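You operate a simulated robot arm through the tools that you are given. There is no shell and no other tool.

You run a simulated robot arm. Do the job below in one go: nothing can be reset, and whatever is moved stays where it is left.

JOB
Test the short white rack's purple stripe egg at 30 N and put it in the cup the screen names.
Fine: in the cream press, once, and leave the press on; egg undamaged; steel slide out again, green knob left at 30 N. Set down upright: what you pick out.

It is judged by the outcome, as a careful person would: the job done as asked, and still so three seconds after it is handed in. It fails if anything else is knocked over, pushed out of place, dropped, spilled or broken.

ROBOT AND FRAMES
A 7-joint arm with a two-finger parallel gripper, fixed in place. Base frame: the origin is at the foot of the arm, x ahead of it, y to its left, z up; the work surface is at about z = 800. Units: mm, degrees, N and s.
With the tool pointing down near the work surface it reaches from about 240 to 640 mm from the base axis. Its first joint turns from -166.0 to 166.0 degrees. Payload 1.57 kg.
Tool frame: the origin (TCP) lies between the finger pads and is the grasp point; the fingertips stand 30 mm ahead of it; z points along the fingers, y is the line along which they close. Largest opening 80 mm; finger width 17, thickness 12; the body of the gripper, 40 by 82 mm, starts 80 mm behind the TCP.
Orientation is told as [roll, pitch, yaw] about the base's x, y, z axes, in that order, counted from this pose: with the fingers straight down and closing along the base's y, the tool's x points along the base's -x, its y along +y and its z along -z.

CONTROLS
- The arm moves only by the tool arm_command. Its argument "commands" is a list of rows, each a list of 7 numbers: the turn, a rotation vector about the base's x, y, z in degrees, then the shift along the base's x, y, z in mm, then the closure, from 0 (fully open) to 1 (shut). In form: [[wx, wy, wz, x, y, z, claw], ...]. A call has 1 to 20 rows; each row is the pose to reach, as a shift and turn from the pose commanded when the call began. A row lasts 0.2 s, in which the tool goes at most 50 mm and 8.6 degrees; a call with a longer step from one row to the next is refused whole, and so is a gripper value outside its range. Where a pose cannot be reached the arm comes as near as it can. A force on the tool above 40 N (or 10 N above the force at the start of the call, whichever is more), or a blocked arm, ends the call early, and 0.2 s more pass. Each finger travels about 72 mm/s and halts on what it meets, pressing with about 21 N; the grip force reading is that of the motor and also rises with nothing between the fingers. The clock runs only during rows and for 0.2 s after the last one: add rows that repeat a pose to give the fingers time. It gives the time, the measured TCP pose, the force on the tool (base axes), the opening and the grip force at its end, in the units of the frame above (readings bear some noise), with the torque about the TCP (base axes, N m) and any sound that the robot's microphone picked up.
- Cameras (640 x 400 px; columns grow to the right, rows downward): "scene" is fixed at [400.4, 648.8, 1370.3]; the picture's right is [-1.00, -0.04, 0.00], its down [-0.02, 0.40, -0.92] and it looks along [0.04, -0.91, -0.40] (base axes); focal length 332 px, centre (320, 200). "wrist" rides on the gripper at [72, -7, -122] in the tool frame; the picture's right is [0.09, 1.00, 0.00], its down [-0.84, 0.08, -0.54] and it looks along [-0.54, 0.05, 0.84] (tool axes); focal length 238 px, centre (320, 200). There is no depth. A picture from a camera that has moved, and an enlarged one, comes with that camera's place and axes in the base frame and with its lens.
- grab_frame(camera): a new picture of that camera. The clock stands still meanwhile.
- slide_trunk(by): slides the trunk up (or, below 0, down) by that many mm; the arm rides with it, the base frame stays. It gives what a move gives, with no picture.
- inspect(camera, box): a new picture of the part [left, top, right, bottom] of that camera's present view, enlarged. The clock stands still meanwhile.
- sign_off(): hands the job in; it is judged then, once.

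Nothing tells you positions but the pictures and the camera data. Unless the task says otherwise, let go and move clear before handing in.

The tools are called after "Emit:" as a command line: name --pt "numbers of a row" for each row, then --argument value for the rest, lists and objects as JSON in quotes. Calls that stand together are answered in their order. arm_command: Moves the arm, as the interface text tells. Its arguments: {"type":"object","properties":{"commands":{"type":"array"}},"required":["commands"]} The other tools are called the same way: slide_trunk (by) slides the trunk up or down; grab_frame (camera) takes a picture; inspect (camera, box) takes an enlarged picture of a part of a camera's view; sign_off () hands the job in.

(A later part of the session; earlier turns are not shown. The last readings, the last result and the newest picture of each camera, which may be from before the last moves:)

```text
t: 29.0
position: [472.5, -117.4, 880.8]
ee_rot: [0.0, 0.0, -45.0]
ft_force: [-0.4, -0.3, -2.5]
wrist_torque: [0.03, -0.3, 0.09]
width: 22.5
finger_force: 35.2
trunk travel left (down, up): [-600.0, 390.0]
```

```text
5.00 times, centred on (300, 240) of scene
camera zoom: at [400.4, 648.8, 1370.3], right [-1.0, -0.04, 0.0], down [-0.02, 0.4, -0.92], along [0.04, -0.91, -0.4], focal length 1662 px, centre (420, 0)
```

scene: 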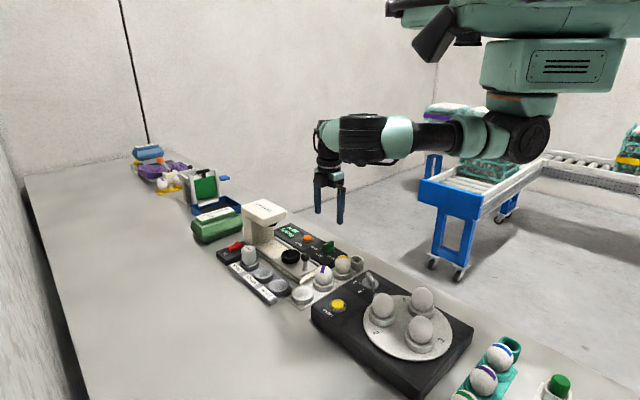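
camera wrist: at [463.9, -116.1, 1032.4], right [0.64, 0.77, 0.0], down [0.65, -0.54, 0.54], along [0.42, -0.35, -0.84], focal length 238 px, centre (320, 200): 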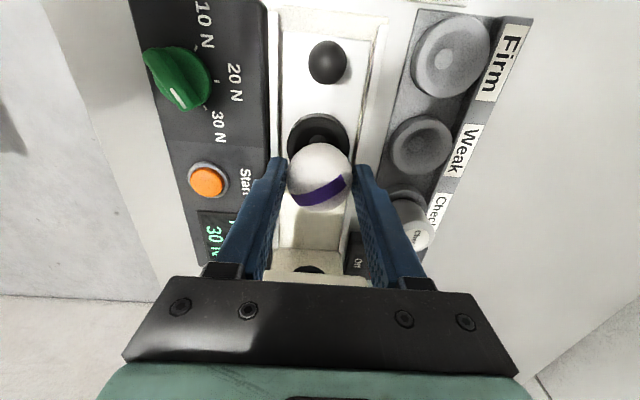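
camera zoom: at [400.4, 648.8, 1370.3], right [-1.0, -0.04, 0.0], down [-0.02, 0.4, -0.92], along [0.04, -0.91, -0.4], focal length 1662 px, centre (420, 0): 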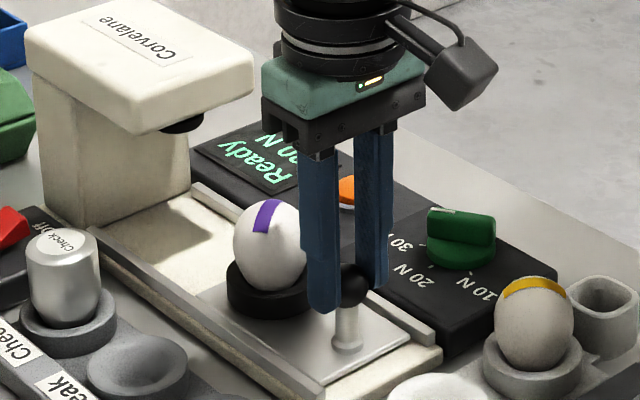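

The ball is gripped at 22.5 mm. I'll push the slide inward gently.

Emit:
arm_command --pt "0 0 0 1 -1 0 0.76" --pt "0 0 0 3 -3 0 0.76" --pt "0 0 0 5.5 -5.5 0 0.76" --pt "0 0 0 8 -8 0 0.76" --pt "0 0 0 11 -11 0 0.76" --pt "0 0 0 14 -14 0 0.76" --pt "0 0 0 17 -17 0 0.76" --pt "0 0 0 20 -20 0 0.76" --pt "0 0 0 23 -23 0 0.76" --pt "0 0 0 25 -25 0 0.76" --pt "0 0 0 25 -25 0 0.76"

Emit:
inspect --camera "scene" --box '[240, 190, 360, 286]'

```text
t: 31.4
position: [495.6, -144.4, 882.7]
ee_rot: [-0.1, -0.1, -45.0]
ft_force: [0.1, 1.3, -5.4]
wrist_torque: [0.61, 0.15, 0.06]
width: 22.8
finger_force: 35.1
trunk travel left (down, up): [-600.0, 390.0]
```

```text
4.17 times, centred on (300, 238) of scene
camera zoom: at [400.4, 648.8, 1370.3], right [-1.0, -0.04, 0.0], down [-0.02, 0.4, -0.92], along [0.04, -0.91, -0.4], focal length 1385 px, centre (403, 42)
```

zoom: 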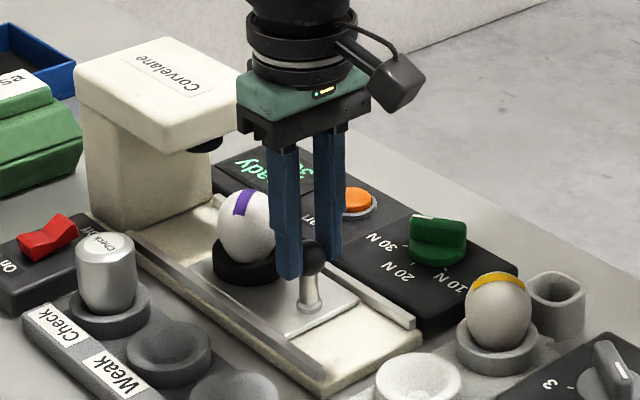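

The slide moves freely with the egg standing. I'll continue.

Emit:
arm_command --pt "0 0 0 1.5 -1.5 0 0.76" --pt "0 0 0 4 -4 0 0.76" --pt "0 0 0 7 -7 0 0.76" --pt "0 0 0 10 -10 0 0.76" --pt "0 0 0 13 -13 0 0.76" --pt "0 0 0 16 -16 0 0.76" --pt "0 0 0 19 -19 0 0.76" --pt "0 0 0 22 -22 0 0.76" --pt "0 0 0 25 -25 0 0.76" --pt "0 0 0 28 -28 0 0.76" --pt "0 0 0 30 -30 0 0.76" --pt "0 0 0 30 -30 0 0.76"

Emit:
inspect --camera "scene" --box '[240, 190, 360, 286]'

Emit:
grab_frame --camera "wrist"

```text
t: 34.0
position: [528.1, -173.4, 881.8]
ee_rot: [0.0, 0.0, -45.0]
ft_force: [0.5, -0.4, -10.5]
wrist_torque: [0.53, 0.1, 0.0]
width: 23.0
finger_force: 35.3
trunk travel left (down, up): [-600.0, 390.0]
```

```text
4.17 times, centred on (300, 238) of scene
camera zoom: at [400.4, 648.8, 1370.3], right [-1.0, -0.04, 0.0], down [-0.02, 0.4, -0.92], along [0.04, -0.91, -0.4], focal length 1385 px, centre (403, 42)
```

zoom: 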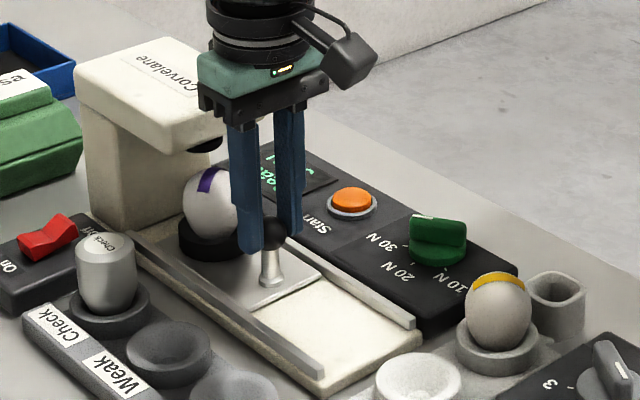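

```text
taken
camera wrist: at [472.4, -126.4, 1003.9], right [0.64, 0.77, 0.0], down [0.65, -0.54, 0.54], along [0.42, -0.35, -0.84], focal length 238 px, centre (320, 200)
```

wrist: 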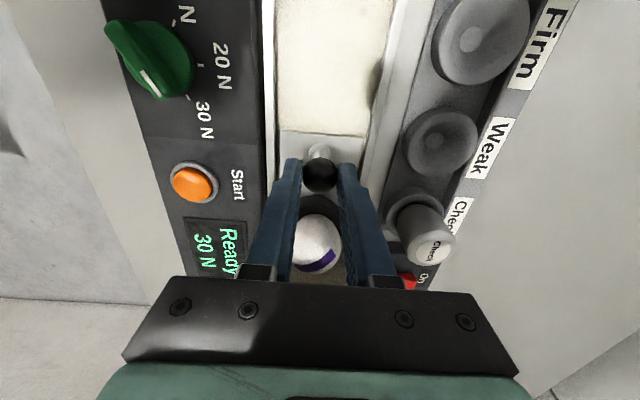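

The slide is about 76 mm in. I'll continue in smaller steps, easing down slightly to relieve the vertical pull, and watch for the end stop.

Emit:
arm_command --pt "0 0 0 1 -1 -0.7 0.76" --pt "0 0 0 2.5 -2.5 -1.2 0.76" --pt "0 0 0 4 -4 -1.2 0.76" --pt "0 0 0 5.5 -5.5 -1.2 0.76" --pt "0 0 0 6 -6 -1.2 0.76"

Emit:
inspect --camera "scene" --box '[240, 190, 360, 286]'

```text
t: 35.2
position: [532.8, -178.5, 881.3]
ee_rot: [0.0, -0.1, -45.0]
ft_force: [0.7, 0.9, -0.2]
wrist_torque: [0.15, 0.54, 0.08]
width: 22.8
finger_force: 35.4
trunk travel left (down, up): [-600.0, 390.0]
```

```text
4.17 times, centred on (300, 238) of scene
camera zoom: at [400.4, 648.8, 1370.3], right [-1.0, -0.04, 0.0], down [-0.02, 0.4, -0.92], along [0.04, -0.91, -0.4], focal length 1385 px, centre (403, 42)
```

zoom: 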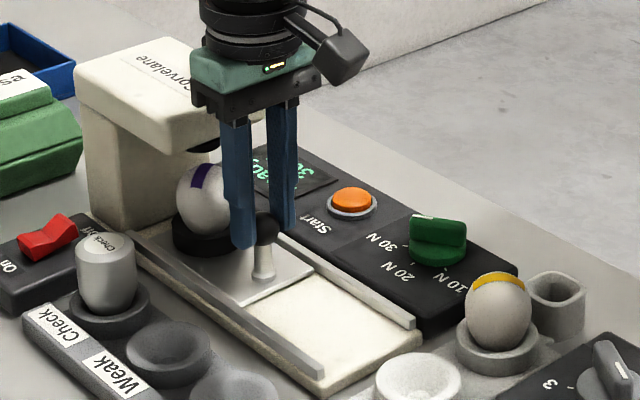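

Emit:
arm_command --pt "0 0 0 1.5 -1.5 0 0.76" --pt "0 0 0 3 -3 0 0.76" --pt "0 0 0 4.5 -4.5 0 0.76" --pt "0 0 0 4.5 -4.5 0 0.76"

Emit:
inspect --camera "scene" --box '[240, 190, 360, 286]'

Emit:
inspect --camera "wrist" --box '[180, 130, 380, 280]'

```text
t: 36.2
position: [536.6, -182.2, 881.8]
ee_rot: [0.0, 0.2, -45.0]
ft_force: [-7.4, 10.3, 6.4]
wrist_torque: [-0.14, 0.36, 0.06]
width: 22.8
finger_force: 35.7
trunk travel left (down, up): [-600.0, 390.0]
```

```text
4.17 times, centred on (300, 238) of scene
camera zoom: at [400.4, 648.8, 1370.3], right [-1.0, -0.04, 0.0], down [-0.02, 0.4, -0.92], along [0.04, -0.91, -0.4], focal length 1385 px, centre (403, 42)
```

zoom: 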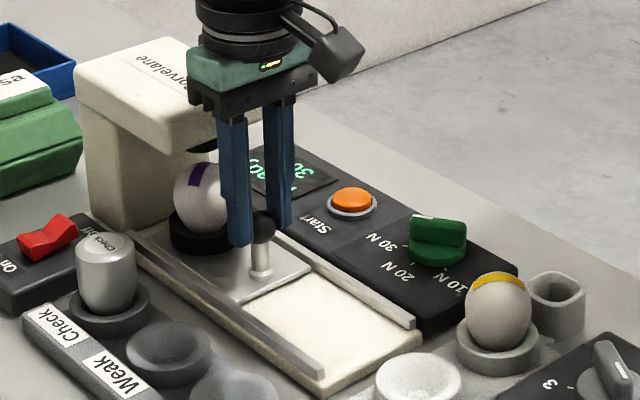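

```text
2.67 times, centred on (280, 205) of wrist
camera zoom: at [480.8, -134.9, 1004.0], right [0.64, 0.77, 0.0], down [0.65, -0.54, 0.54], along [0.42, -0.34, -0.84], focal length 636 px, centre (427, 187)
```

zoom: 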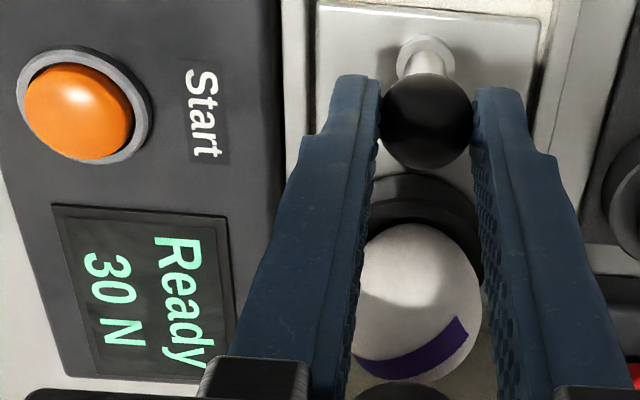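

The slide hit its end stop (12 N along the axis). I'll relax, release the ball and lift.

Emit:
arm_command --pt "0 0 0 -0.5 0.5 0 0.76" --pt "0 0 0 -0.5 0.5 0 0.7" --pt "0 0 0 -0.5 0.5 0 0.6" --pt "0 0 0 -0.5 0.5 0 0.55" --pt "0 0 0 -0.5 0.5 10 0.55" --pt "0 0 0 -0.5 0.5 30 0.55" --pt "0 0 0 -0.5 0.5 60 0.55" --pt "0 0 0 -0.5 0.5 90 0.55" --pt "0 0 0 -0.5 0.5 90 0.55"

Emit:
inspect --camera "scene" --box '[240, 190, 360, 286]'

Emit:
grab_frame --camera "wrist"

```text
t: 38.2
position: [536.8, -182.8, 970.2]
ee_rot: [0.0, 0.0, -45.0]
ft_force: [0.9, -0.4, 0.2]
wrist_torque: [0.01, 0.01, 0.01]
width: 35.9
finger_force: 0.1
trunk travel left (down, up): [-600.0, 390.0]
```

```text
4.17 times, centred on (300, 238) of scene
camera zoom: at [400.4, 648.8, 1370.3], right [-1.0, -0.04, 0.0], down [-0.02, 0.4, -0.92], along [0.04, -0.91, -0.4], focal length 1385 px, centre (403, 42)
```

zoom: 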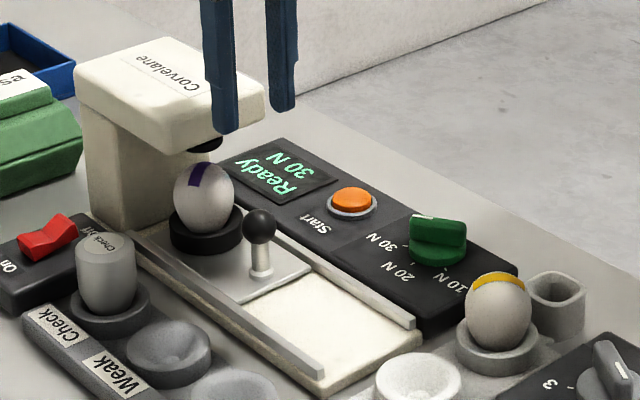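

```text
taken
camera wrist: at [481.2, -136.1, 1093.5], right [0.64, 0.77, 0.0], down [0.65, -0.54, 0.54], along [0.42, -0.35, -0.84], focal length 238 px, centre (320, 200)
```

wrist: 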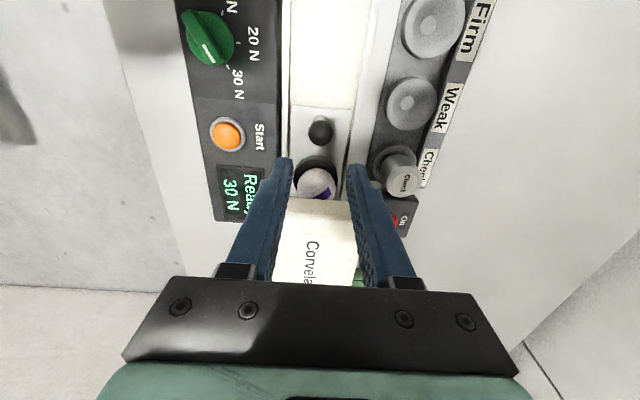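

The egg stands under the plunger and the slide is in. Next I'll close the fingers and move above the Start button, triangulated at about (480.5, -265, 836).

Emit:
arm_command --pt "0 0 0 0 0 15 0.6" --pt "0 0 0 -15 -15 15 0.75" --pt "0 0 0 -30 -35 15 0.9" --pt "0 0 0 -45 -60 10 1" --pt "0 0 0 -56 -82 0 1" --pt "0 0 0 -56 -82 -40 1" --pt "0 0 0 -56 -82 -80 1" --pt "0 0 0 -56 -82 -80 1"

Emit:
inspect --camera "scene" --box '[260, 190, 360, 270]'

Emit:
inspect --camera "wrist" --box '[220, 80, 420, 250]'

```text
t: 40.0
position: [480.3, -264.4, 890.4]
ee_rot: [0.1, -0.1, -44.9]
ft_force: [0.0, 1.1, -0.3]
wrist_torque: [0.01, -0.01, -0.03]
width: 0.0
finger_force: 21.2
trunk travel left (down, up): [-600.0, 390.0]
```

```text
5.00 times, centred on (310, 230) of scene
camera zoom: at [400.4, 648.8, 1370.3], right [-1.0, -0.04, 0.0], down [-0.02, 0.4, -0.92], along [0.04, -0.91, -0.4], focal length 1662 px, centre (370, 50)
```

zoom: 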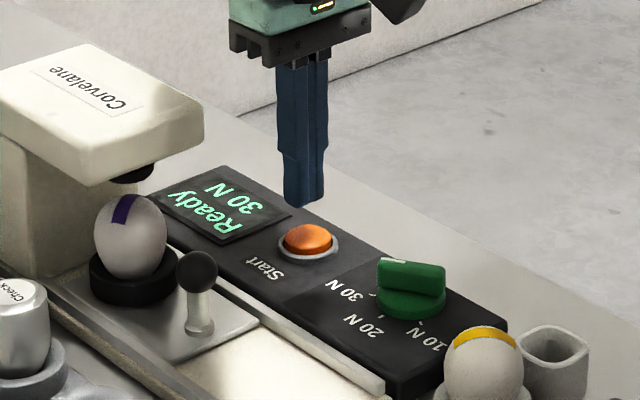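

```text
2.35 times, centred on (320, 165) of wrist
camera zoom: at [425.3, -218.0, 1012.6], right [0.64, 0.77, 0.0], down [0.65, -0.54, 0.54], along [0.42, -0.35, -0.84], focal length 561 px, centre (320, 282)
```

zoom: 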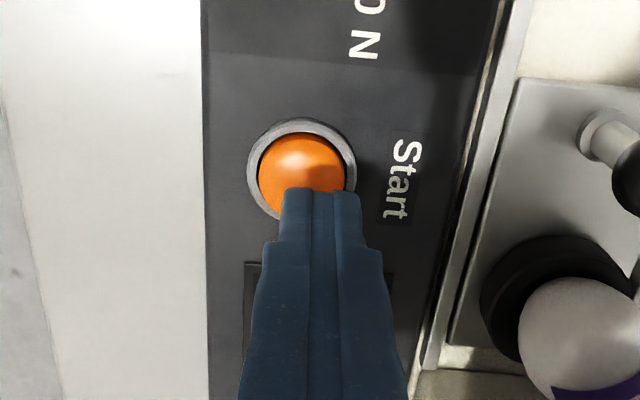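

The button centre is about 6 mm off the tip. I'll correct and press down gently in steps.

Emit:
arm_command --pt "0 0 0 -5.5 -3 -6 1" --pt "0 0 0 -5.5 -3 -14 1" --pt "0 0 0 -5.5 -3 -20 1" --pt "0 0 0 -5.5 -3 -20 1"

Emit:
inspect --camera "scene" --box '[260, 190, 360, 270]'

Emit:
inspect --camera "wrist" --box '[220, 80, 420, 250]'

```text
t: 41.0
position: [476.3, -268.6, 869.8]
ee_rot: [0.0, 0.1, -45.0]
ft_force: [0.4, 0.1, 0.6]
wrist_torque: [-0.02, 0.03, -0.04]
width: 0.0
finger_force: 21.0
trunk travel left (down, up): [-600.0, 390.0]
```

```text
5.00 times, centred on (310, 230) of scene
camera zoom: at [400.4, 648.8, 1370.3], right [-1.0, -0.04, 0.0], down [-0.02, 0.4, -0.92], along [0.04, -0.91, -0.4], focal length 1662 px, centre (370, 50)
```

zoom: 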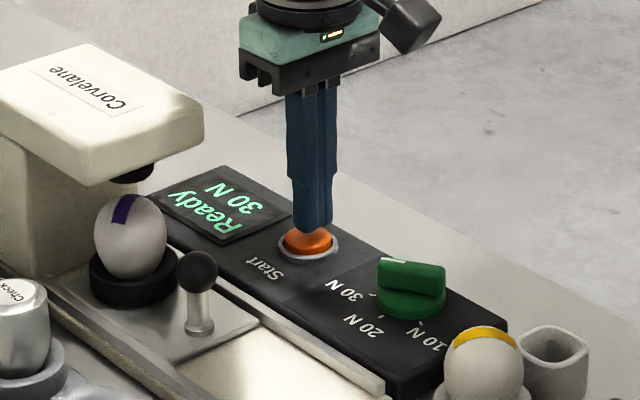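

```text
2.35 times, centred on (320, 165) of wrist
camera zoom: at [420.2, -221.1, 993.1], right [0.64, 0.77, 0.0], down [0.65, -0.54, 0.54], along [0.42, -0.35, -0.84], focal length 561 px, centre (320, 282)
```

zoom: 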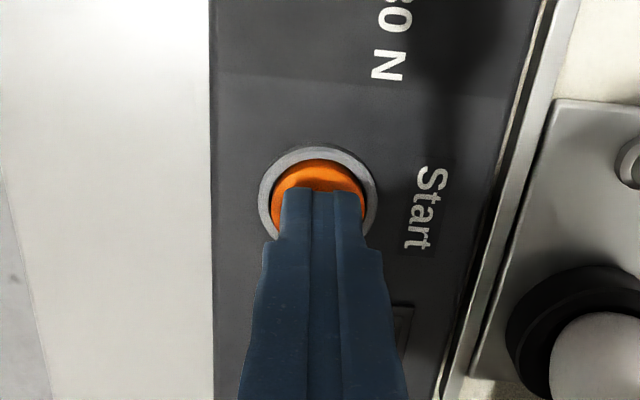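

The tip is centred over the button. Now I'll press in small steps.

Emit:
arm_command --pt "0 0 0 0 0 -2 1" --pt "0 0 0 0 0 -4 1"

Emit:
inspect --camera "scene" --box '[260, 190, 360, 270]'

```text
t: 41.6
position: [474.6, -268.6, 866.2]
ee_rot: [0.0, 0.0, -45.0]
ft_force: [-0.2, -0.4, 0.3]
wrist_torque: [-0.02, 0.03, 0.01]
width: 0.0
finger_force: 21.3
trunk travel left (down, up): [-600.0, 390.0]
```

```text
5.00 times, centred on (310, 230) of scene
camera zoom: at [400.4, 648.8, 1370.3], right [-1.0, -0.04, 0.0], down [-0.02, 0.4, -0.92], along [0.04, -0.91, -0.4], focal length 1662 px, centre (370, 50)
```

zoom: 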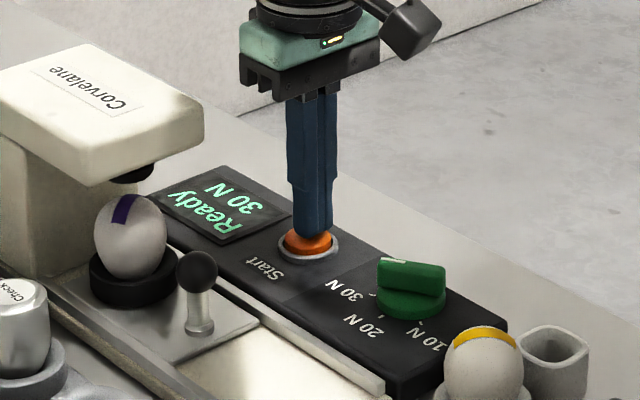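

Emit:
arm_command --pt "0 0 0 0 0 -2 1"

Emit:
arm_command --pt "0 0 0 0 0 -1.5 1"

Emit:
inspect --camera "scene" --box '[260, 190, 360, 270]'

```text
t: 42.0
position: [474.8, -268.1, 864.7]
ee_rot: [0.0, 0.0, -45.0]
ft_force: [-0.1, 1.2, -1.0]
wrist_torque: [0.02, -0.02, -0.01]
width: 0.0
finger_force: 21.2
trunk travel left (down, up): [-600.0, 390.0]
```

```text
t: 42.4
position: [475.6, -267.8, 863.8]
ee_rot: [0.0, 0.1, -45.0]
ft_force: [0.1, 0.2, 0.2]
wrist_torque: [0.03, -0.01, 0.02]
width: 0.0
finger_force: 21.7
trunk travel left (down, up): [-600.0, 390.0]
```

```text
5.00 times, centred on (310, 230) of scene
camera zoom: at [400.4, 648.8, 1370.3], right [-1.0, -0.04, 0.0], down [-0.02, 0.4, -0.92], along [0.04, -0.91, -0.4], focal length 1662 px, centre (370, 50)
```

zoom: 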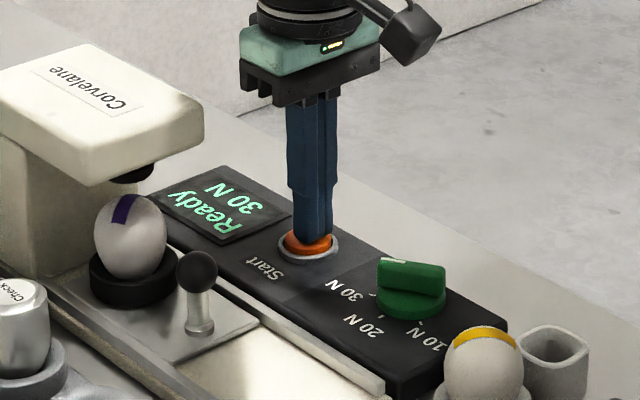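

There is no contact yet. I'll keep going in small steps.

Emit:
arm_command --pt "0 0 0 0 0 -1.5 1"

Emit:
arm_command --pt "0 0 0 0 0 -1.5 1"

Emit:
inspect --camera "scene" --box '[260, 190, 360, 270]'

```text
t: 42.8
position: [475.2, -267.2, 863.4]
ee_rot: [0.0, 0.0, -45.1]
ft_force: [0.5, 0.0, 0.9]
wrist_torque: [0.03, 0.01, -0.02]
width: 0.1
finger_force: 20.5
trunk travel left (down, up): [-600.0, 390.0]
```

```text
t: 43.2
position: [473.6, -267.9, 861.3]
ee_rot: [0.1, -0.1, -45.0]
ft_force: [-0.4, 0.4, 2.5]
wrist_torque: [0.03, -0.02, 0.01]
width: 0.1
finger_force: 20.8
trunk travel left (down, up): [-600.0, 390.0]
heard: click
```

```text
5.00 times, centred on (310, 230) of scene
camera zoom: at [400.4, 648.8, 1370.3], right [-1.0, -0.04, 0.0], down [-0.02, 0.4, -0.92], along [0.04, -0.91, -0.4], focal length 1662 px, centre (370, 50)
```

zoom: 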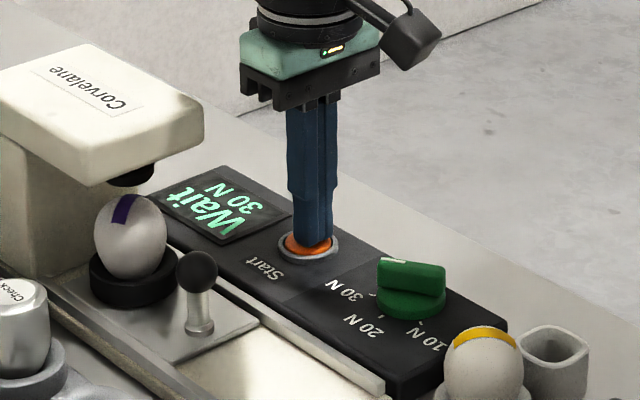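

A click was heard and the screen says "Wait 30 N". I'll lift off the button and wait without touching anything.

Emit:
arm_command --pt "0 0 0 0 0 10 1" --pt "0 0 0 0 0 30 1" --pt "0 0 0 0 0 60 1" --pt "0 0 0 0 0 90 1" --pt "0 0 0 0 0 90 1" --pt "0 0 0 0 0 90 1" --pt "0 0 0 0 0 90 1" --pt "0 0 0 0 0 90 1" --pt "0 0 0 0 0 90 1" --pt "0 0 0 0 0 90 1"

Emit:
inspect --camera "scene" --box '[250, 190, 350, 270]'

```text
t: 45.4
position: [474.4, -269.9, 949.5]
ee_rot: [0.0, 0.0, -45.0]
ft_force: [-0.4, 1.2, -0.4]
wrist_torque: [0.0, -0.02, 0.0]
width: 0.0
finger_force: 21.3
trunk travel left (down, up): [-600.0, 390.0]
```

```text
5.00 times, centred on (300, 230) of scene
camera zoom: at [400.4, 648.8, 1370.3], right [-1.0, -0.04, 0.0], down [-0.02, 0.4, -0.92], along [0.04, -0.91, -0.4], focal length 1662 px, centre (420, 50)
```

zoom: 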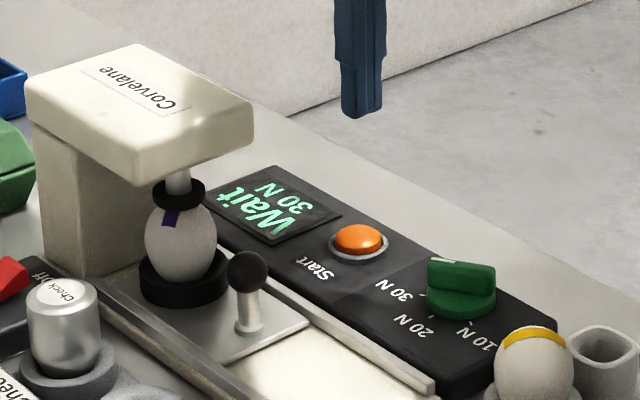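

The plunger is on the egg. I'll wait for the result.

Emit:
arm_command --pt "0 0 0 0 0 0 1" --pt "0 0 0 0 0 0 1" --pt "0 0 0 0 0 0 1" --pt "0 0 0 0 0 0 1" --pt "0 0 0 0 0 0 1" --pt "0 0 0 0 0 0 1" --pt "0 0 0 0 0 0 1" --pt "0 0 0 0 0 0 1" --pt "0 0 0 0 0 0 1" --pt "0 0 0 0 0 0 1" --pt "0 0 0 0 0 0 1" --pt "0 0 0 0 0 0 1"

Emit:
inspect --camera "scene" --box '[250, 190, 350, 270]'

```text
t: 48.0
position: [475.7, -269.3, 950.9]
ee_rot: [0.0, 0.1, -45.1]
ft_force: [-0.5, 0.1, 0.2]
wrist_torque: [0.01, 0.03, 0.03]
width: 0.0
finger_force: 20.5
trunk travel left (down, up): [-600.0, 390.0]
```

```text
5.00 times, centred on (300, 230) of scene
camera zoom: at [400.4, 648.8, 1370.3], right [-1.0, -0.04, 0.0], down [-0.02, 0.4, -0.92], along [0.04, -0.91, -0.4], focal length 1662 px, centre (420, 50)
```

zoom: 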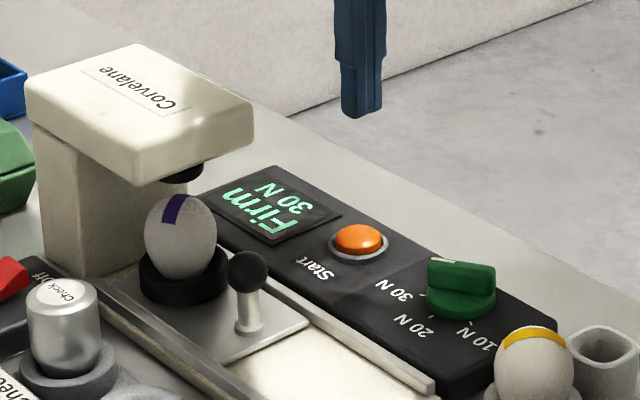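

The result is "Firm" at 30 N, and the plunger is back up. I'll return over the ball handle to pull the slide out.

Emit:
arm_command --pt "0 0 0 0 0 20 1" --pt "0 0 0 5 8 35 1" --pt "0 0 0 20 30 35 0.9" --pt "0 0 0 35 52 35 0.75" --pt "0 0 0 50 72 35 0.6" --pt "0 0 0 61.5 85 20 0.5" --pt "0 0 0 61.5 85 -15 0.5" --pt "0 0 0 61.5 85 -30 0.5" --pt "0 0 0 61.5 85 -30 0.5"

Emit:
inspect --camera "wrist" --box '[220, 80, 420, 250]'

Emit:
inspect --camera "scene" --box '[240, 190, 360, 286]'

```text
t: 50.0
position: [536.9, -182.6, 920.6]
ee_rot: [0.0, 0.0, -45.0]
ft_force: [-0.4, 0.7, 0.0]
wrist_torque: [-0.01, 0.0, -0.02]
width: 40.0
finger_force: 0.1
trunk travel left (down, up): [-600.0, 390.0]
```

```text
2.35 times, centred on (320, 165) of wrist
camera zoom: at [482.0, -135.9, 1041.8], right [0.64, 0.77, 0.0], down [0.65, -0.54, 0.54], along [0.42, -0.35, -0.84], focal length 561 px, centre (320, 282)
```

zoom: 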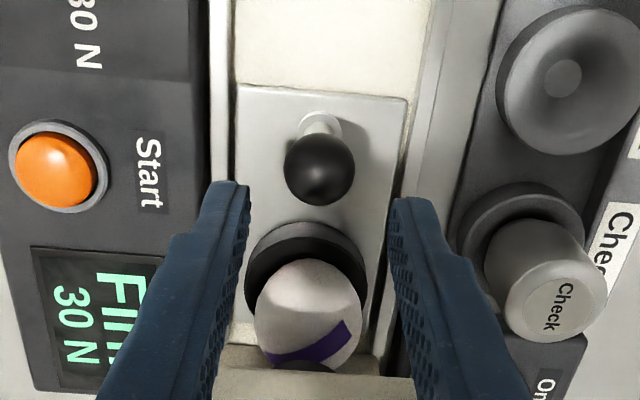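

```text
4.17 times, centred on (300, 238) of scene
camera zoom: at [400.4, 648.8, 1370.3], right [-1.0, -0.04, 0.0], down [-0.02, 0.4, -0.92], along [0.04, -0.91, -0.4], focal length 1385 px, centre (403, 42)
```

zoom: 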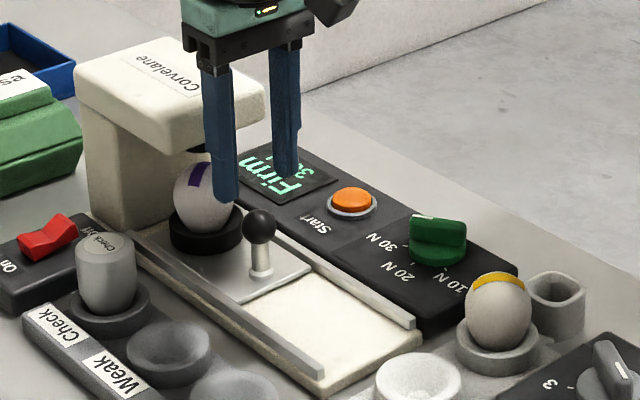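

Emit:
arm_command --pt "0 0 0 -0.5 0.5 -15 0.5" --pt "0 0 0 -0.5 0.5 -30 0.5" --pt "0 0 0 -0.5 0.5 -39.5 0.5" --pt "0 0 0 -0.5 0.5 -39.5 0.6" --pt "0 0 0 -0.5 0.5 -39.5 0.7" --pt "0 0 0 -0.5 0.5 -39.5 0.76" --pt "0 0 0 -0.5 0.5 -39.5 0.76"

```text
t: 51.6
position: [535.1, -182.0, 880.5]
ee_rot: [0.0, 0.0, -45.0]
ft_force: [0.3, 0.2, -2.2]
wrist_torque: [-0.25, 0.15, -0.04]
width: 23.1
finger_force: 35.1
trunk travel left (down, up): [-600.0, 390.0]
```

The ball is gripped. I'll pull the slide out slowly.

Emit:
arm_command --pt "0 0 0 -1 1 0 0.76" --pt "0 0 0 -2.5 2.5 0 0.76" --pt "0 0 0 -5 5 0 0.76" --pt "0 0 0 -8 8 0 0.76" --pt "0 0 0 -11 11 0 0.76" --pt "0 0 0 -14 14 0 0.76" --pt "0 0 0 -17 17 0 0.76" --pt "0 0 0 -20 20 0 0.76" --pt "0 0 0 -23 23 0 0.76" --pt "0 0 0 -26 26 0 0.76" --pt "0 0 0 -29 29 0 0.76" --pt "0 0 0 -31 31 0 0.76" --pt "0 0 0 -32 32 0 0.76"

Emit:
inspect --camera "scene" --box '[240, 190, 360, 286]'

```text
t: 54.4
position: [503.2, -150.1, 880.2]
ee_rot: [0.0, -0.1, -45.1]
ft_force: [2.1, 0.4, 4.8]
wrist_torque: [0.0, 0.37, -0.11]
width: 22.8
finger_force: 35.0
trunk travel left (down, up): [-600.0, 390.0]
```

```text
4.17 times, centred on (300, 238) of scene
camera zoom: at [400.4, 648.8, 1370.3], right [-1.0, -0.04, 0.0], down [-0.02, 0.4, -0.92], along [0.04, -0.91, -0.4], focal length 1385 px, centre (403, 42)
```

zoom: 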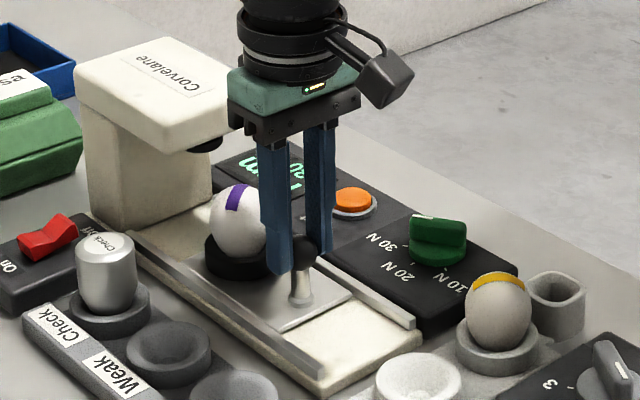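

Emit:
arm_command --pt "0 0 0 -1 1 0.6 0.76" --pt "0 0 0 -3 3 0.6 0.76" --pt "0 0 0 -6 6 0.6 0.76" --pt "0 0 0 -9 9 0.6 0.76" --pt "0 0 0 -12 12 0.6 0.76" --pt "0 0 0 -15 15 0.6 0.76" --pt "0 0 0 -18 18 0.6 0.76" --pt "0 0 0 -21 21 0.6 0.76" --pt "0 0 0 -24 24 0.6 0.76" --pt "0 0 0 -27 27 0.6 0.76" --pt "0 0 0 -29 29 0.6 0.76" --pt "0 0 0 -30 30 0.6 0.76"

Emit:
arm_command --pt "0 0 0 -1 1 0 0.76" --pt "0 0 0 -2 2 0 0.76" --pt "0 0 0 -2 2 0 0.76"

Emit:
inspect --camera "scene" --box '[240, 190, 360, 286]'

```text
t: 57.0
position: [474.4, -120.6, 880.7]
ee_rot: [0.0, 0.0, -45.1]
ft_force: [1.6, 0.6, -12.2]
wrist_torque: [0.07, -0.56, -0.09]
width: 22.8
finger_force: 35.0
trunk travel left (down, up): [-600.0, 390.0]
```

```text
t: 57.8
position: [472.5, -118.4, 880.5]
ee_rot: [0.0, 0.1, -45.0]
ft_force: [2.8, -0.8, -12.7]
wrist_torque: [0.73, 0.16, 0.07]
width: 22.8
finger_force: 34.9
trunk travel left (down, up): [-600.0, 390.0]
```

```text
4.17 times, centred on (300, 238) of scene
camera zoom: at [400.4, 648.8, 1370.3], right [-1.0, -0.04, 0.0], down [-0.02, 0.4, -0.92], along [0.04, -0.91, -0.4], focal length 1385 px, centre (403, 42)
```

zoom: 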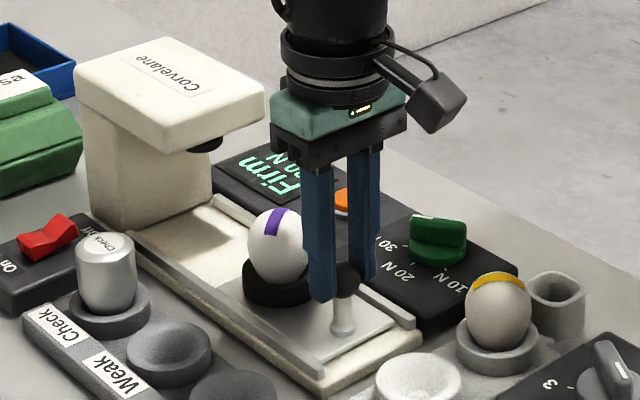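

The slide is near its original place. I'll ease the vertical pull and pull until I feel the outer stop.

Emit:
arm_command --pt "0 0 0 0 0 -1.2 0.76" --pt "0 0 0 -0.7 0.7 -1.2 0.76" --pt "0 0 0 -1.2 1.2 -1.2 0.76" --pt "0 0 0 -1.2 1.2 -1.2 0.76"

Emit:
inspect --camera "scene" --box '[250, 200, 350, 280]'

```text
t: 58.8
position: [472.4, -118.9, 881.1]
ee_rot: [0.0, -0.3, -45.1]
ft_force: [9.5, -5.0, 1.2]
wrist_torque: [-0.07, 0.35, -0.05]
width: 22.7
finger_force: 35.7
trunk travel left (down, up): [-600.0, 390.0]
```

```text
5.00 times, centred on (300, 240) of scene
camera zoom: at [400.4, 648.8, 1370.3], right [-1.0, -0.04, 0.0], down [-0.02, 0.4, -0.92], along [0.04, -0.91, -0.4], focal length 1662 px, centre (420, 0)
```

zoom: 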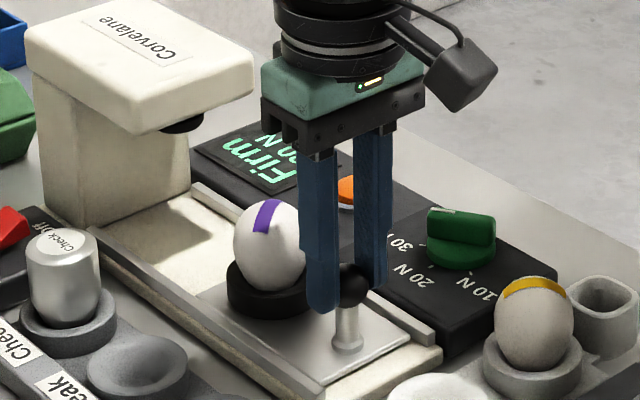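

The slide is back at its outer stop. I'll release the ball, lift, and hover over the egg.

Emit:
arm_command --pt "0 0 0 0.7 -0.7 0 0.76" --pt "0 0 0 0.7 -0.7 0 0.68" --pt "0 0 0 0.7 -0.7 0 0.55" --pt "0 0 0 0.7 -0.7 0 0.5" --pt "0 0 0 0.7 -0.7 15 0.5" --pt "0 0 0 0.7 -0.7 45 0.4" --pt "0 0 0 0.7 -0.7 80 0.3" --pt "0 0 0 20 -20 80 0.3" --pt "0 0 0 46.7 -46.7 70 0.3" --pt "0 0 0 46.7 -46.7 55 0.3" --pt "0 0 0 46.7 -46.7 55 0.3"

Emit:
inspect --camera "wrist" --box '[220, 80, 420, 250]'

Emit:
inspect --camera "scene" --box '[240, 190, 360, 286]'

Emit:
grab_frame --camera "wrist"

```text
t: 61.2
position: [517.1, -164.9, 935.7]
ee_rot: [0.1, 0.0, -45.0]
ft_force: [-0.3, -0.5, 0.2]
wrist_torque: [0.03, 0.01, -0.02]
width: 55.9
finger_force: 0.1
trunk travel left (down, up): [-600.0, 390.0]
```

```text
2.35 times, centred on (320, 165) of wrist
camera zoom: at [462.4, -117.6, 1058.0], right [0.64, 0.77, 0.0], down [0.65, -0.54, 0.54], along [0.42, -0.35, -0.84], focal length 561 px, centre (320, 282)
```

zoom: 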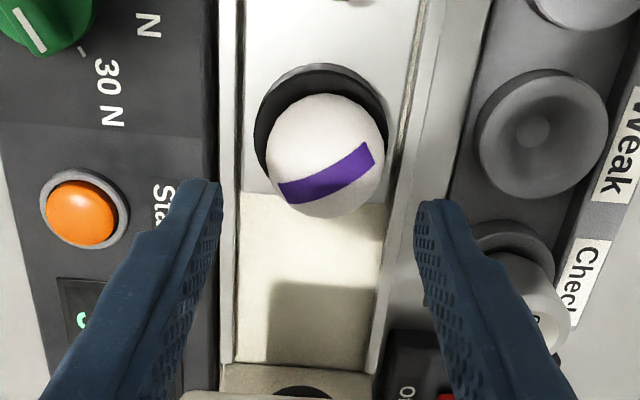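

```text
4.17 times, centred on (300, 238) of scene
camera zoom: at [400.4, 648.8, 1370.3], right [-1.0, -0.04, 0.0], down [-0.02, 0.4, -0.92], along [0.04, -0.91, -0.4], focal length 1385 px, centre (403, 42)
```

zoom: 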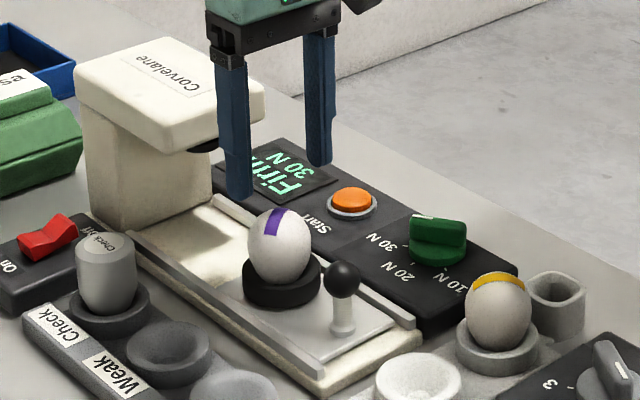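

```text
taken
camera wrist: at [462.4, -117.6, 1058.0], right [0.64, 0.77, 0.0], down [0.65, -0.54, 0.54], along [0.42, -0.35, -0.84], focal length 238 px, centre (320, 200)
```

wrist: 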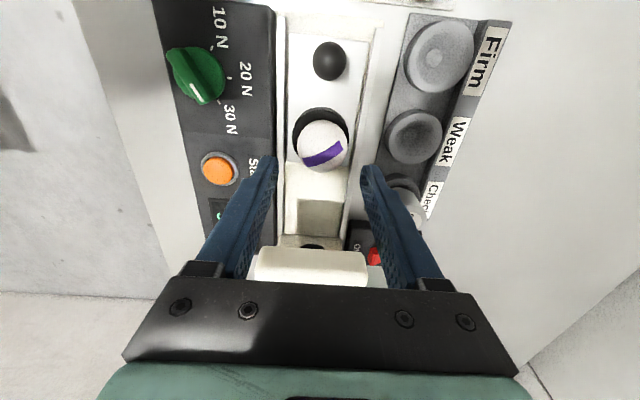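

The egg stands upright in the nest and the slide is out. I'll shift about 2 mm, descend, and grip it as before.

Emit:
arm_command --pt "0 0 0 2 0.4 -15 0.3" --pt "0 0 0 2 0.4 -32 0.3" --pt "0 0 0 2 0.4 -48 0.3" --pt "0 0 0 2 0.4 -60 0.3" --pt "0 0 0 2 0.4 -60 0.38" --pt "0 0 0 2 0.4 -60 0.43" --pt "0 0 0 2 0.4 -60 0.45" --pt "0 0 0 2 0.4 -60 0.45"

Emit:
inspect --camera "wrist" --box '[240, 100, 400, 230]'

Emit:
inspect --camera "scene" --box '[250, 200, 350, 280]'

```text
t: 63.0
position: [519.0, -164.3, 875.6]
ee_rot: [0.0, 0.0, -45.0]
ft_force: [-1.0, -0.1, -0.5]
wrist_torque: [0.02, -0.03, 0.01]
width: 44.2
finger_force: 0.6
trunk travel left (down, up): [-600.0, 390.0]
```

```text
3.08 times, centred on (320, 165) of wrist
camera zoom: at [464.5, -116.9, 997.7], right [0.64, 0.77, 0.0], down [0.65, -0.54, 0.54], along [0.42, -0.35, -0.84], focal length 733 px, centre (320, 308)
```

zoom: 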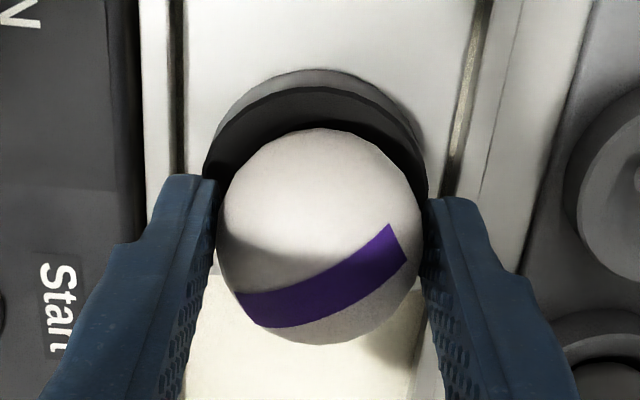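

```text
5.00 times, centred on (300, 240) of scene
camera zoom: at [400.4, 648.8, 1370.3], right [-1.0, -0.04, 0.0], down [-0.02, 0.4, -0.92], along [0.04, -0.91, -0.4], focal length 1662 px, centre (420, 0)
```

zoom: 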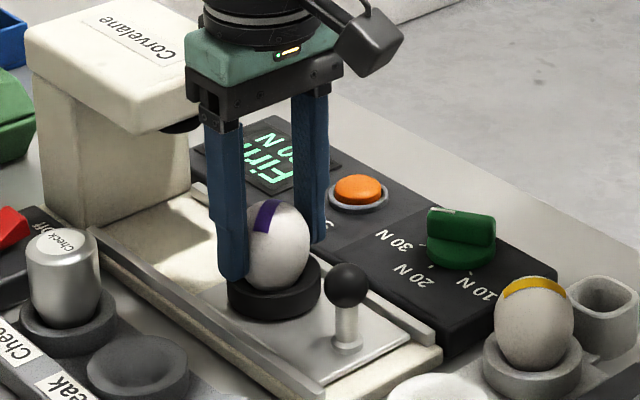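

Contact is just beginning. I'll tighten to the same 9 N grip and lift slowly.

Emit:
arm_command --pt "0 0 0 0 0 0 0.47" --pt "0 0 0 0 0 0 0.49" --pt "0 0 0 0 0 0 0.5" --pt "0 0 0 0 0 0 0.5"

Emit:
arm_command --pt "0 0 0 0 0 4 0.5" --pt "0 0 0 0 0 12 0.5" --pt "0 0 0 0 0 24 0.5" --pt "0 0 0 0 0 40 0.5" --pt "0 0 0 0 0 60 0.5" --pt "0 0 0 0 0 75 0.5" --pt "0 0 0 0 0 75 0.5"

Emit:
grab_frame --camera "wrist"

Emit:
inspect --camera "wrist" --box '[360, 0, 540, 180]'

Emit:
inspect --camera "scene" --box '[220, 210, 340, 306]'

```text
t: 64.0
position: [518.5, -164.1, 875.0]
ee_rot: [-0.1, 0.0, -45.0]
ft_force: [0.2, 0.2, 0.1]
wrist_torque: [0.0, -0.01, 0.04]
width: 43.5
finger_force: 9.2
trunk travel left (down, up): [-600.0, 390.0]
```

```text
t: 65.6
position: [520.4, -163.3, 951.3]
ee_rot: [0.0, 0.0, -45.1]
ft_force: [0.0, -0.3, -0.5]
wrist_torque: [0.0, 0.0, 0.03]
width: 43.3
finger_force: 9.2
trunk travel left (down, up): [-600.0, 390.0]
```

```text
taken
camera wrist: at [464.9, -116.7, 1072.9], right [0.64, 0.77, 0.0], down [0.65, -0.54, 0.54], along [0.42, -0.35, -0.84], focal length 238 px, centre (320, 200)
```

wrist: 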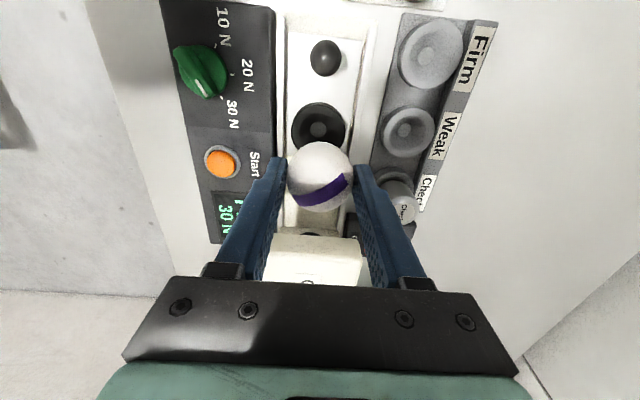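

```text
2.22 times, centred on (450, 90) of wrist
camera zoom: at [464.9, -116.7, 1072.9], right [0.64, 0.77, 0.0], down [0.65, -0.54, 0.54], along [0.42, -0.35, -0.84], focal length 530 px, centre (31, 444)
```

zoom: 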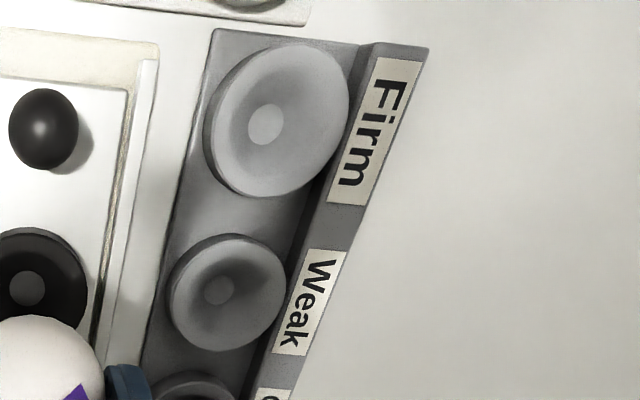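

```text
4.17 times, centred on (280, 258) of scene
camera zoom: at [400.4, 648.8, 1370.3], right [-1.0, -0.04, 0.0], down [-0.02, 0.4, -0.92], along [0.04, -0.91, -0.4], focal length 1385 px, centre (487, -42)
```

zoom: 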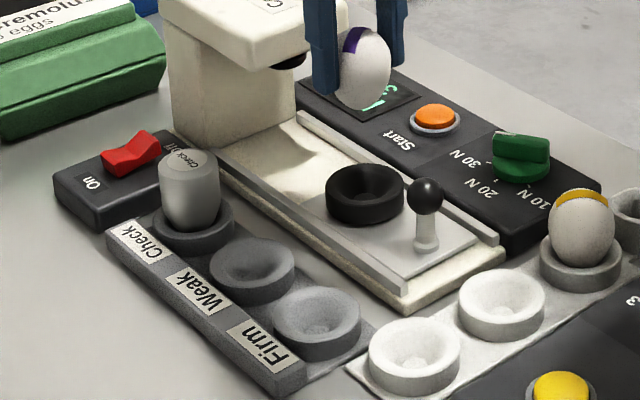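

The egg is lifted. The Firm cup rim triangulates to about (535, -43, 822). I'll carry the egg over and hover above it.

Emit:
arm_command --pt "0 0 0 1 8 5 0.5" --pt "0 0 0 3 25 8 0.5" --pt "0 0 0 6 48 8 0.5" --pt "0 0 0 9 72 8 0.5" --pt "0 0 0 12 96 5 0.5" --pt "0 0 0 14.5 114 -5 0.5" --pt "0 0 0 15 120 -25 0.5" --pt "0 0 0 15 120.5 -42 0.5" --pt "0 0 0 15 120.5 -45 0.5" --pt "0 0 0 15 120.5 -45 0.5"

Emit:
inspect --camera "wrist" --box '[240, 80, 400, 210]'

Emit:
inspect --camera "scene" --box '[220, 210, 340, 306]'

```text
t: 67.8
position: [529.4, -71.4, 947.9]
ee_rot: [0.1, -0.1, -44.7]
ft_force: [0.0, -0.5, -0.3]
wrist_torque: [0.0, 0.01, -0.03]
width: 43.5
finger_force: 9.1
out of reach, approached as far as the arm can: row 5, 6, 7, 8, 9, 10
trunk travel left (down, up): [-600.0, 390.0]
```

```text
3.08 times, centred on (320, 145) of wrist
camera zoom: at [475.4, -24.2, 1069.5], right [0.63, 0.77, 0.0], down [0.65, -0.53, 0.54], along [0.42, -0.34, -0.84], focal length 733 px, centre (320, 369)
```

zoom: 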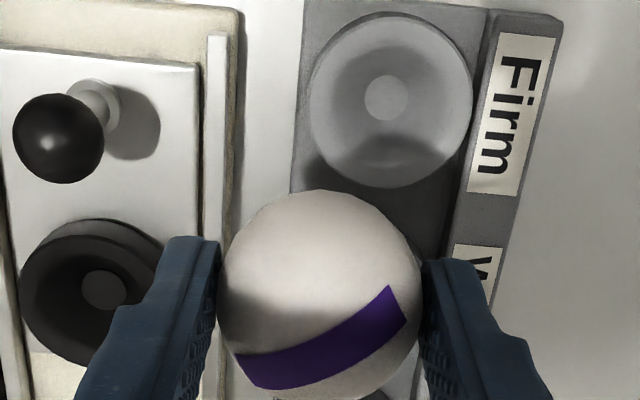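

```text
4.17 times, centred on (280, 258) of scene
camera zoom: at [400.4, 648.8, 1370.3], right [-1.0, -0.04, 0.0], down [-0.02, 0.4, -0.92], along [0.04, -0.91, -0.4], focal length 1385 px, centre (487, -42)
```

zoom: 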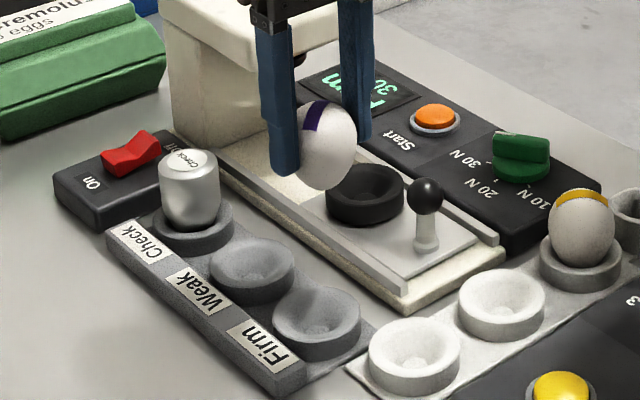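

The arm couldn't reach that pose at yaw -45°, a wrist limit. The egg is safe, hovering at z = 948. I'll back off and up a little while turning the yaw toward -25°, then read the pose.

Emit:
arm_command --pt "0 0 4 -5 -28 42 0.5" --pt "0 0 8 -5 -28 42 0.5" --pt "0 0 14 -5 -28 42 0.5" --pt "0 0 20 -5 -28 42 0.5" --pt "0 0 20 -5 -28 42 0.5"

```text
refused: row 1 steps farther than a row can; nothing moved
```

Emit:
arm_command --pt "0 0 4 -4 -25 38 0.5" --pt "0 0 8 -4 -25 38 0.5" --pt "0 0 14 -4 -25 38 0.5" --pt "0 0 20 -4 -25 38 0.5" --pt "0 0 20 -4 -25 38 0.5"

```text
t: 69.0
position: [526.4, -95.9, 985.7]
ee_rot: [-0.1, 0.1, -24.9]
ft_force: [0.2, -0.2, -0.2]
wrist_torque: [0.04, 0.0, 0.0]
width: 43.1
finger_force: 8.4
trunk travel left (down, up): [-600.0, 390.0]
```

Reachable now, with yaw at -25°. I'll move over the Firm cup and hover.

Emit:
arm_command --pt "0 0 0 2 12 0 0.5" --pt "0 0 0 4 26 -8 0.5" --pt "0 0 0 7 40 -20 0.5" --pt "0 0 0 9 53 -36 0.5" --pt "0 0 0 9 53 -56 0.5" --pt "0 0 0 9 53 -76 0.5" --pt "0 0 0 9 53 -76 0.5"

Emit:
inspect --camera "wrist" --box '[240, 80, 400, 210]'

Emit:
inspect --camera "scene" --box '[220, 210, 340, 306]'

```text
t: 70.6
position: [535.5, -42.1, 909.6]
ee_rot: [0.0, 0.1, -25.1]
ft_force: [-0.5, 0.5, -0.1]
wrist_torque: [0.02, 0.02, 0.01]
width: 43.3
finger_force: 9.4
trunk travel left (down, up): [-600.0, 390.0]
```

```text
3.08 times, centred on (320, 145) of wrist
camera zoom: at [468.2, -16.2, 1032.5], right [0.34, 0.94, 0.0], down [0.79, -0.28, 0.54], along [0.51, -0.18, -0.84], focal length 733 px, centre (320, 369)
```

zoom: 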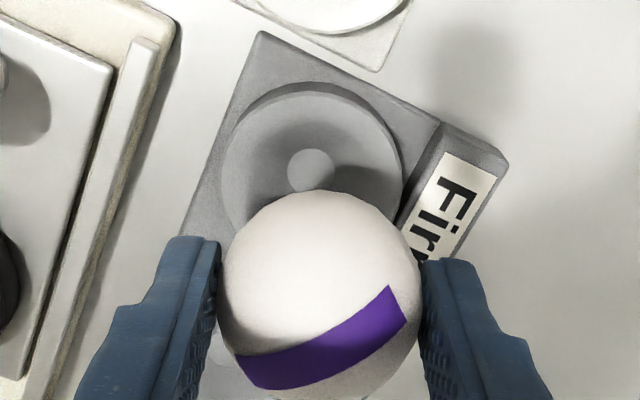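

```text
4.17 times, centred on (280, 258) of scene
camera zoom: at [400.4, 648.8, 1370.3], right [-1.0, -0.04, 0.0], down [-0.02, 0.4, -0.92], along [0.04, -0.91, -0.4], focal length 1385 px, centre (487, -42)
```

zoom: 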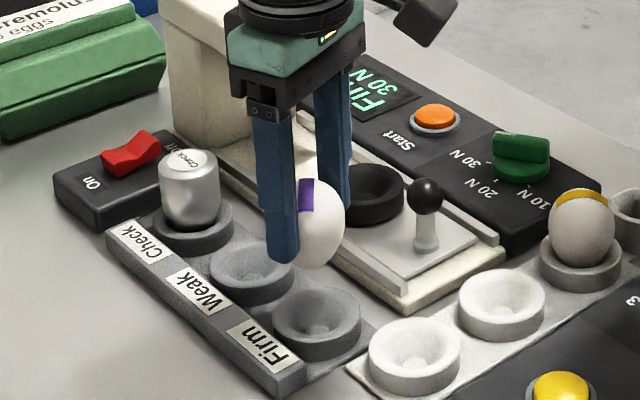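

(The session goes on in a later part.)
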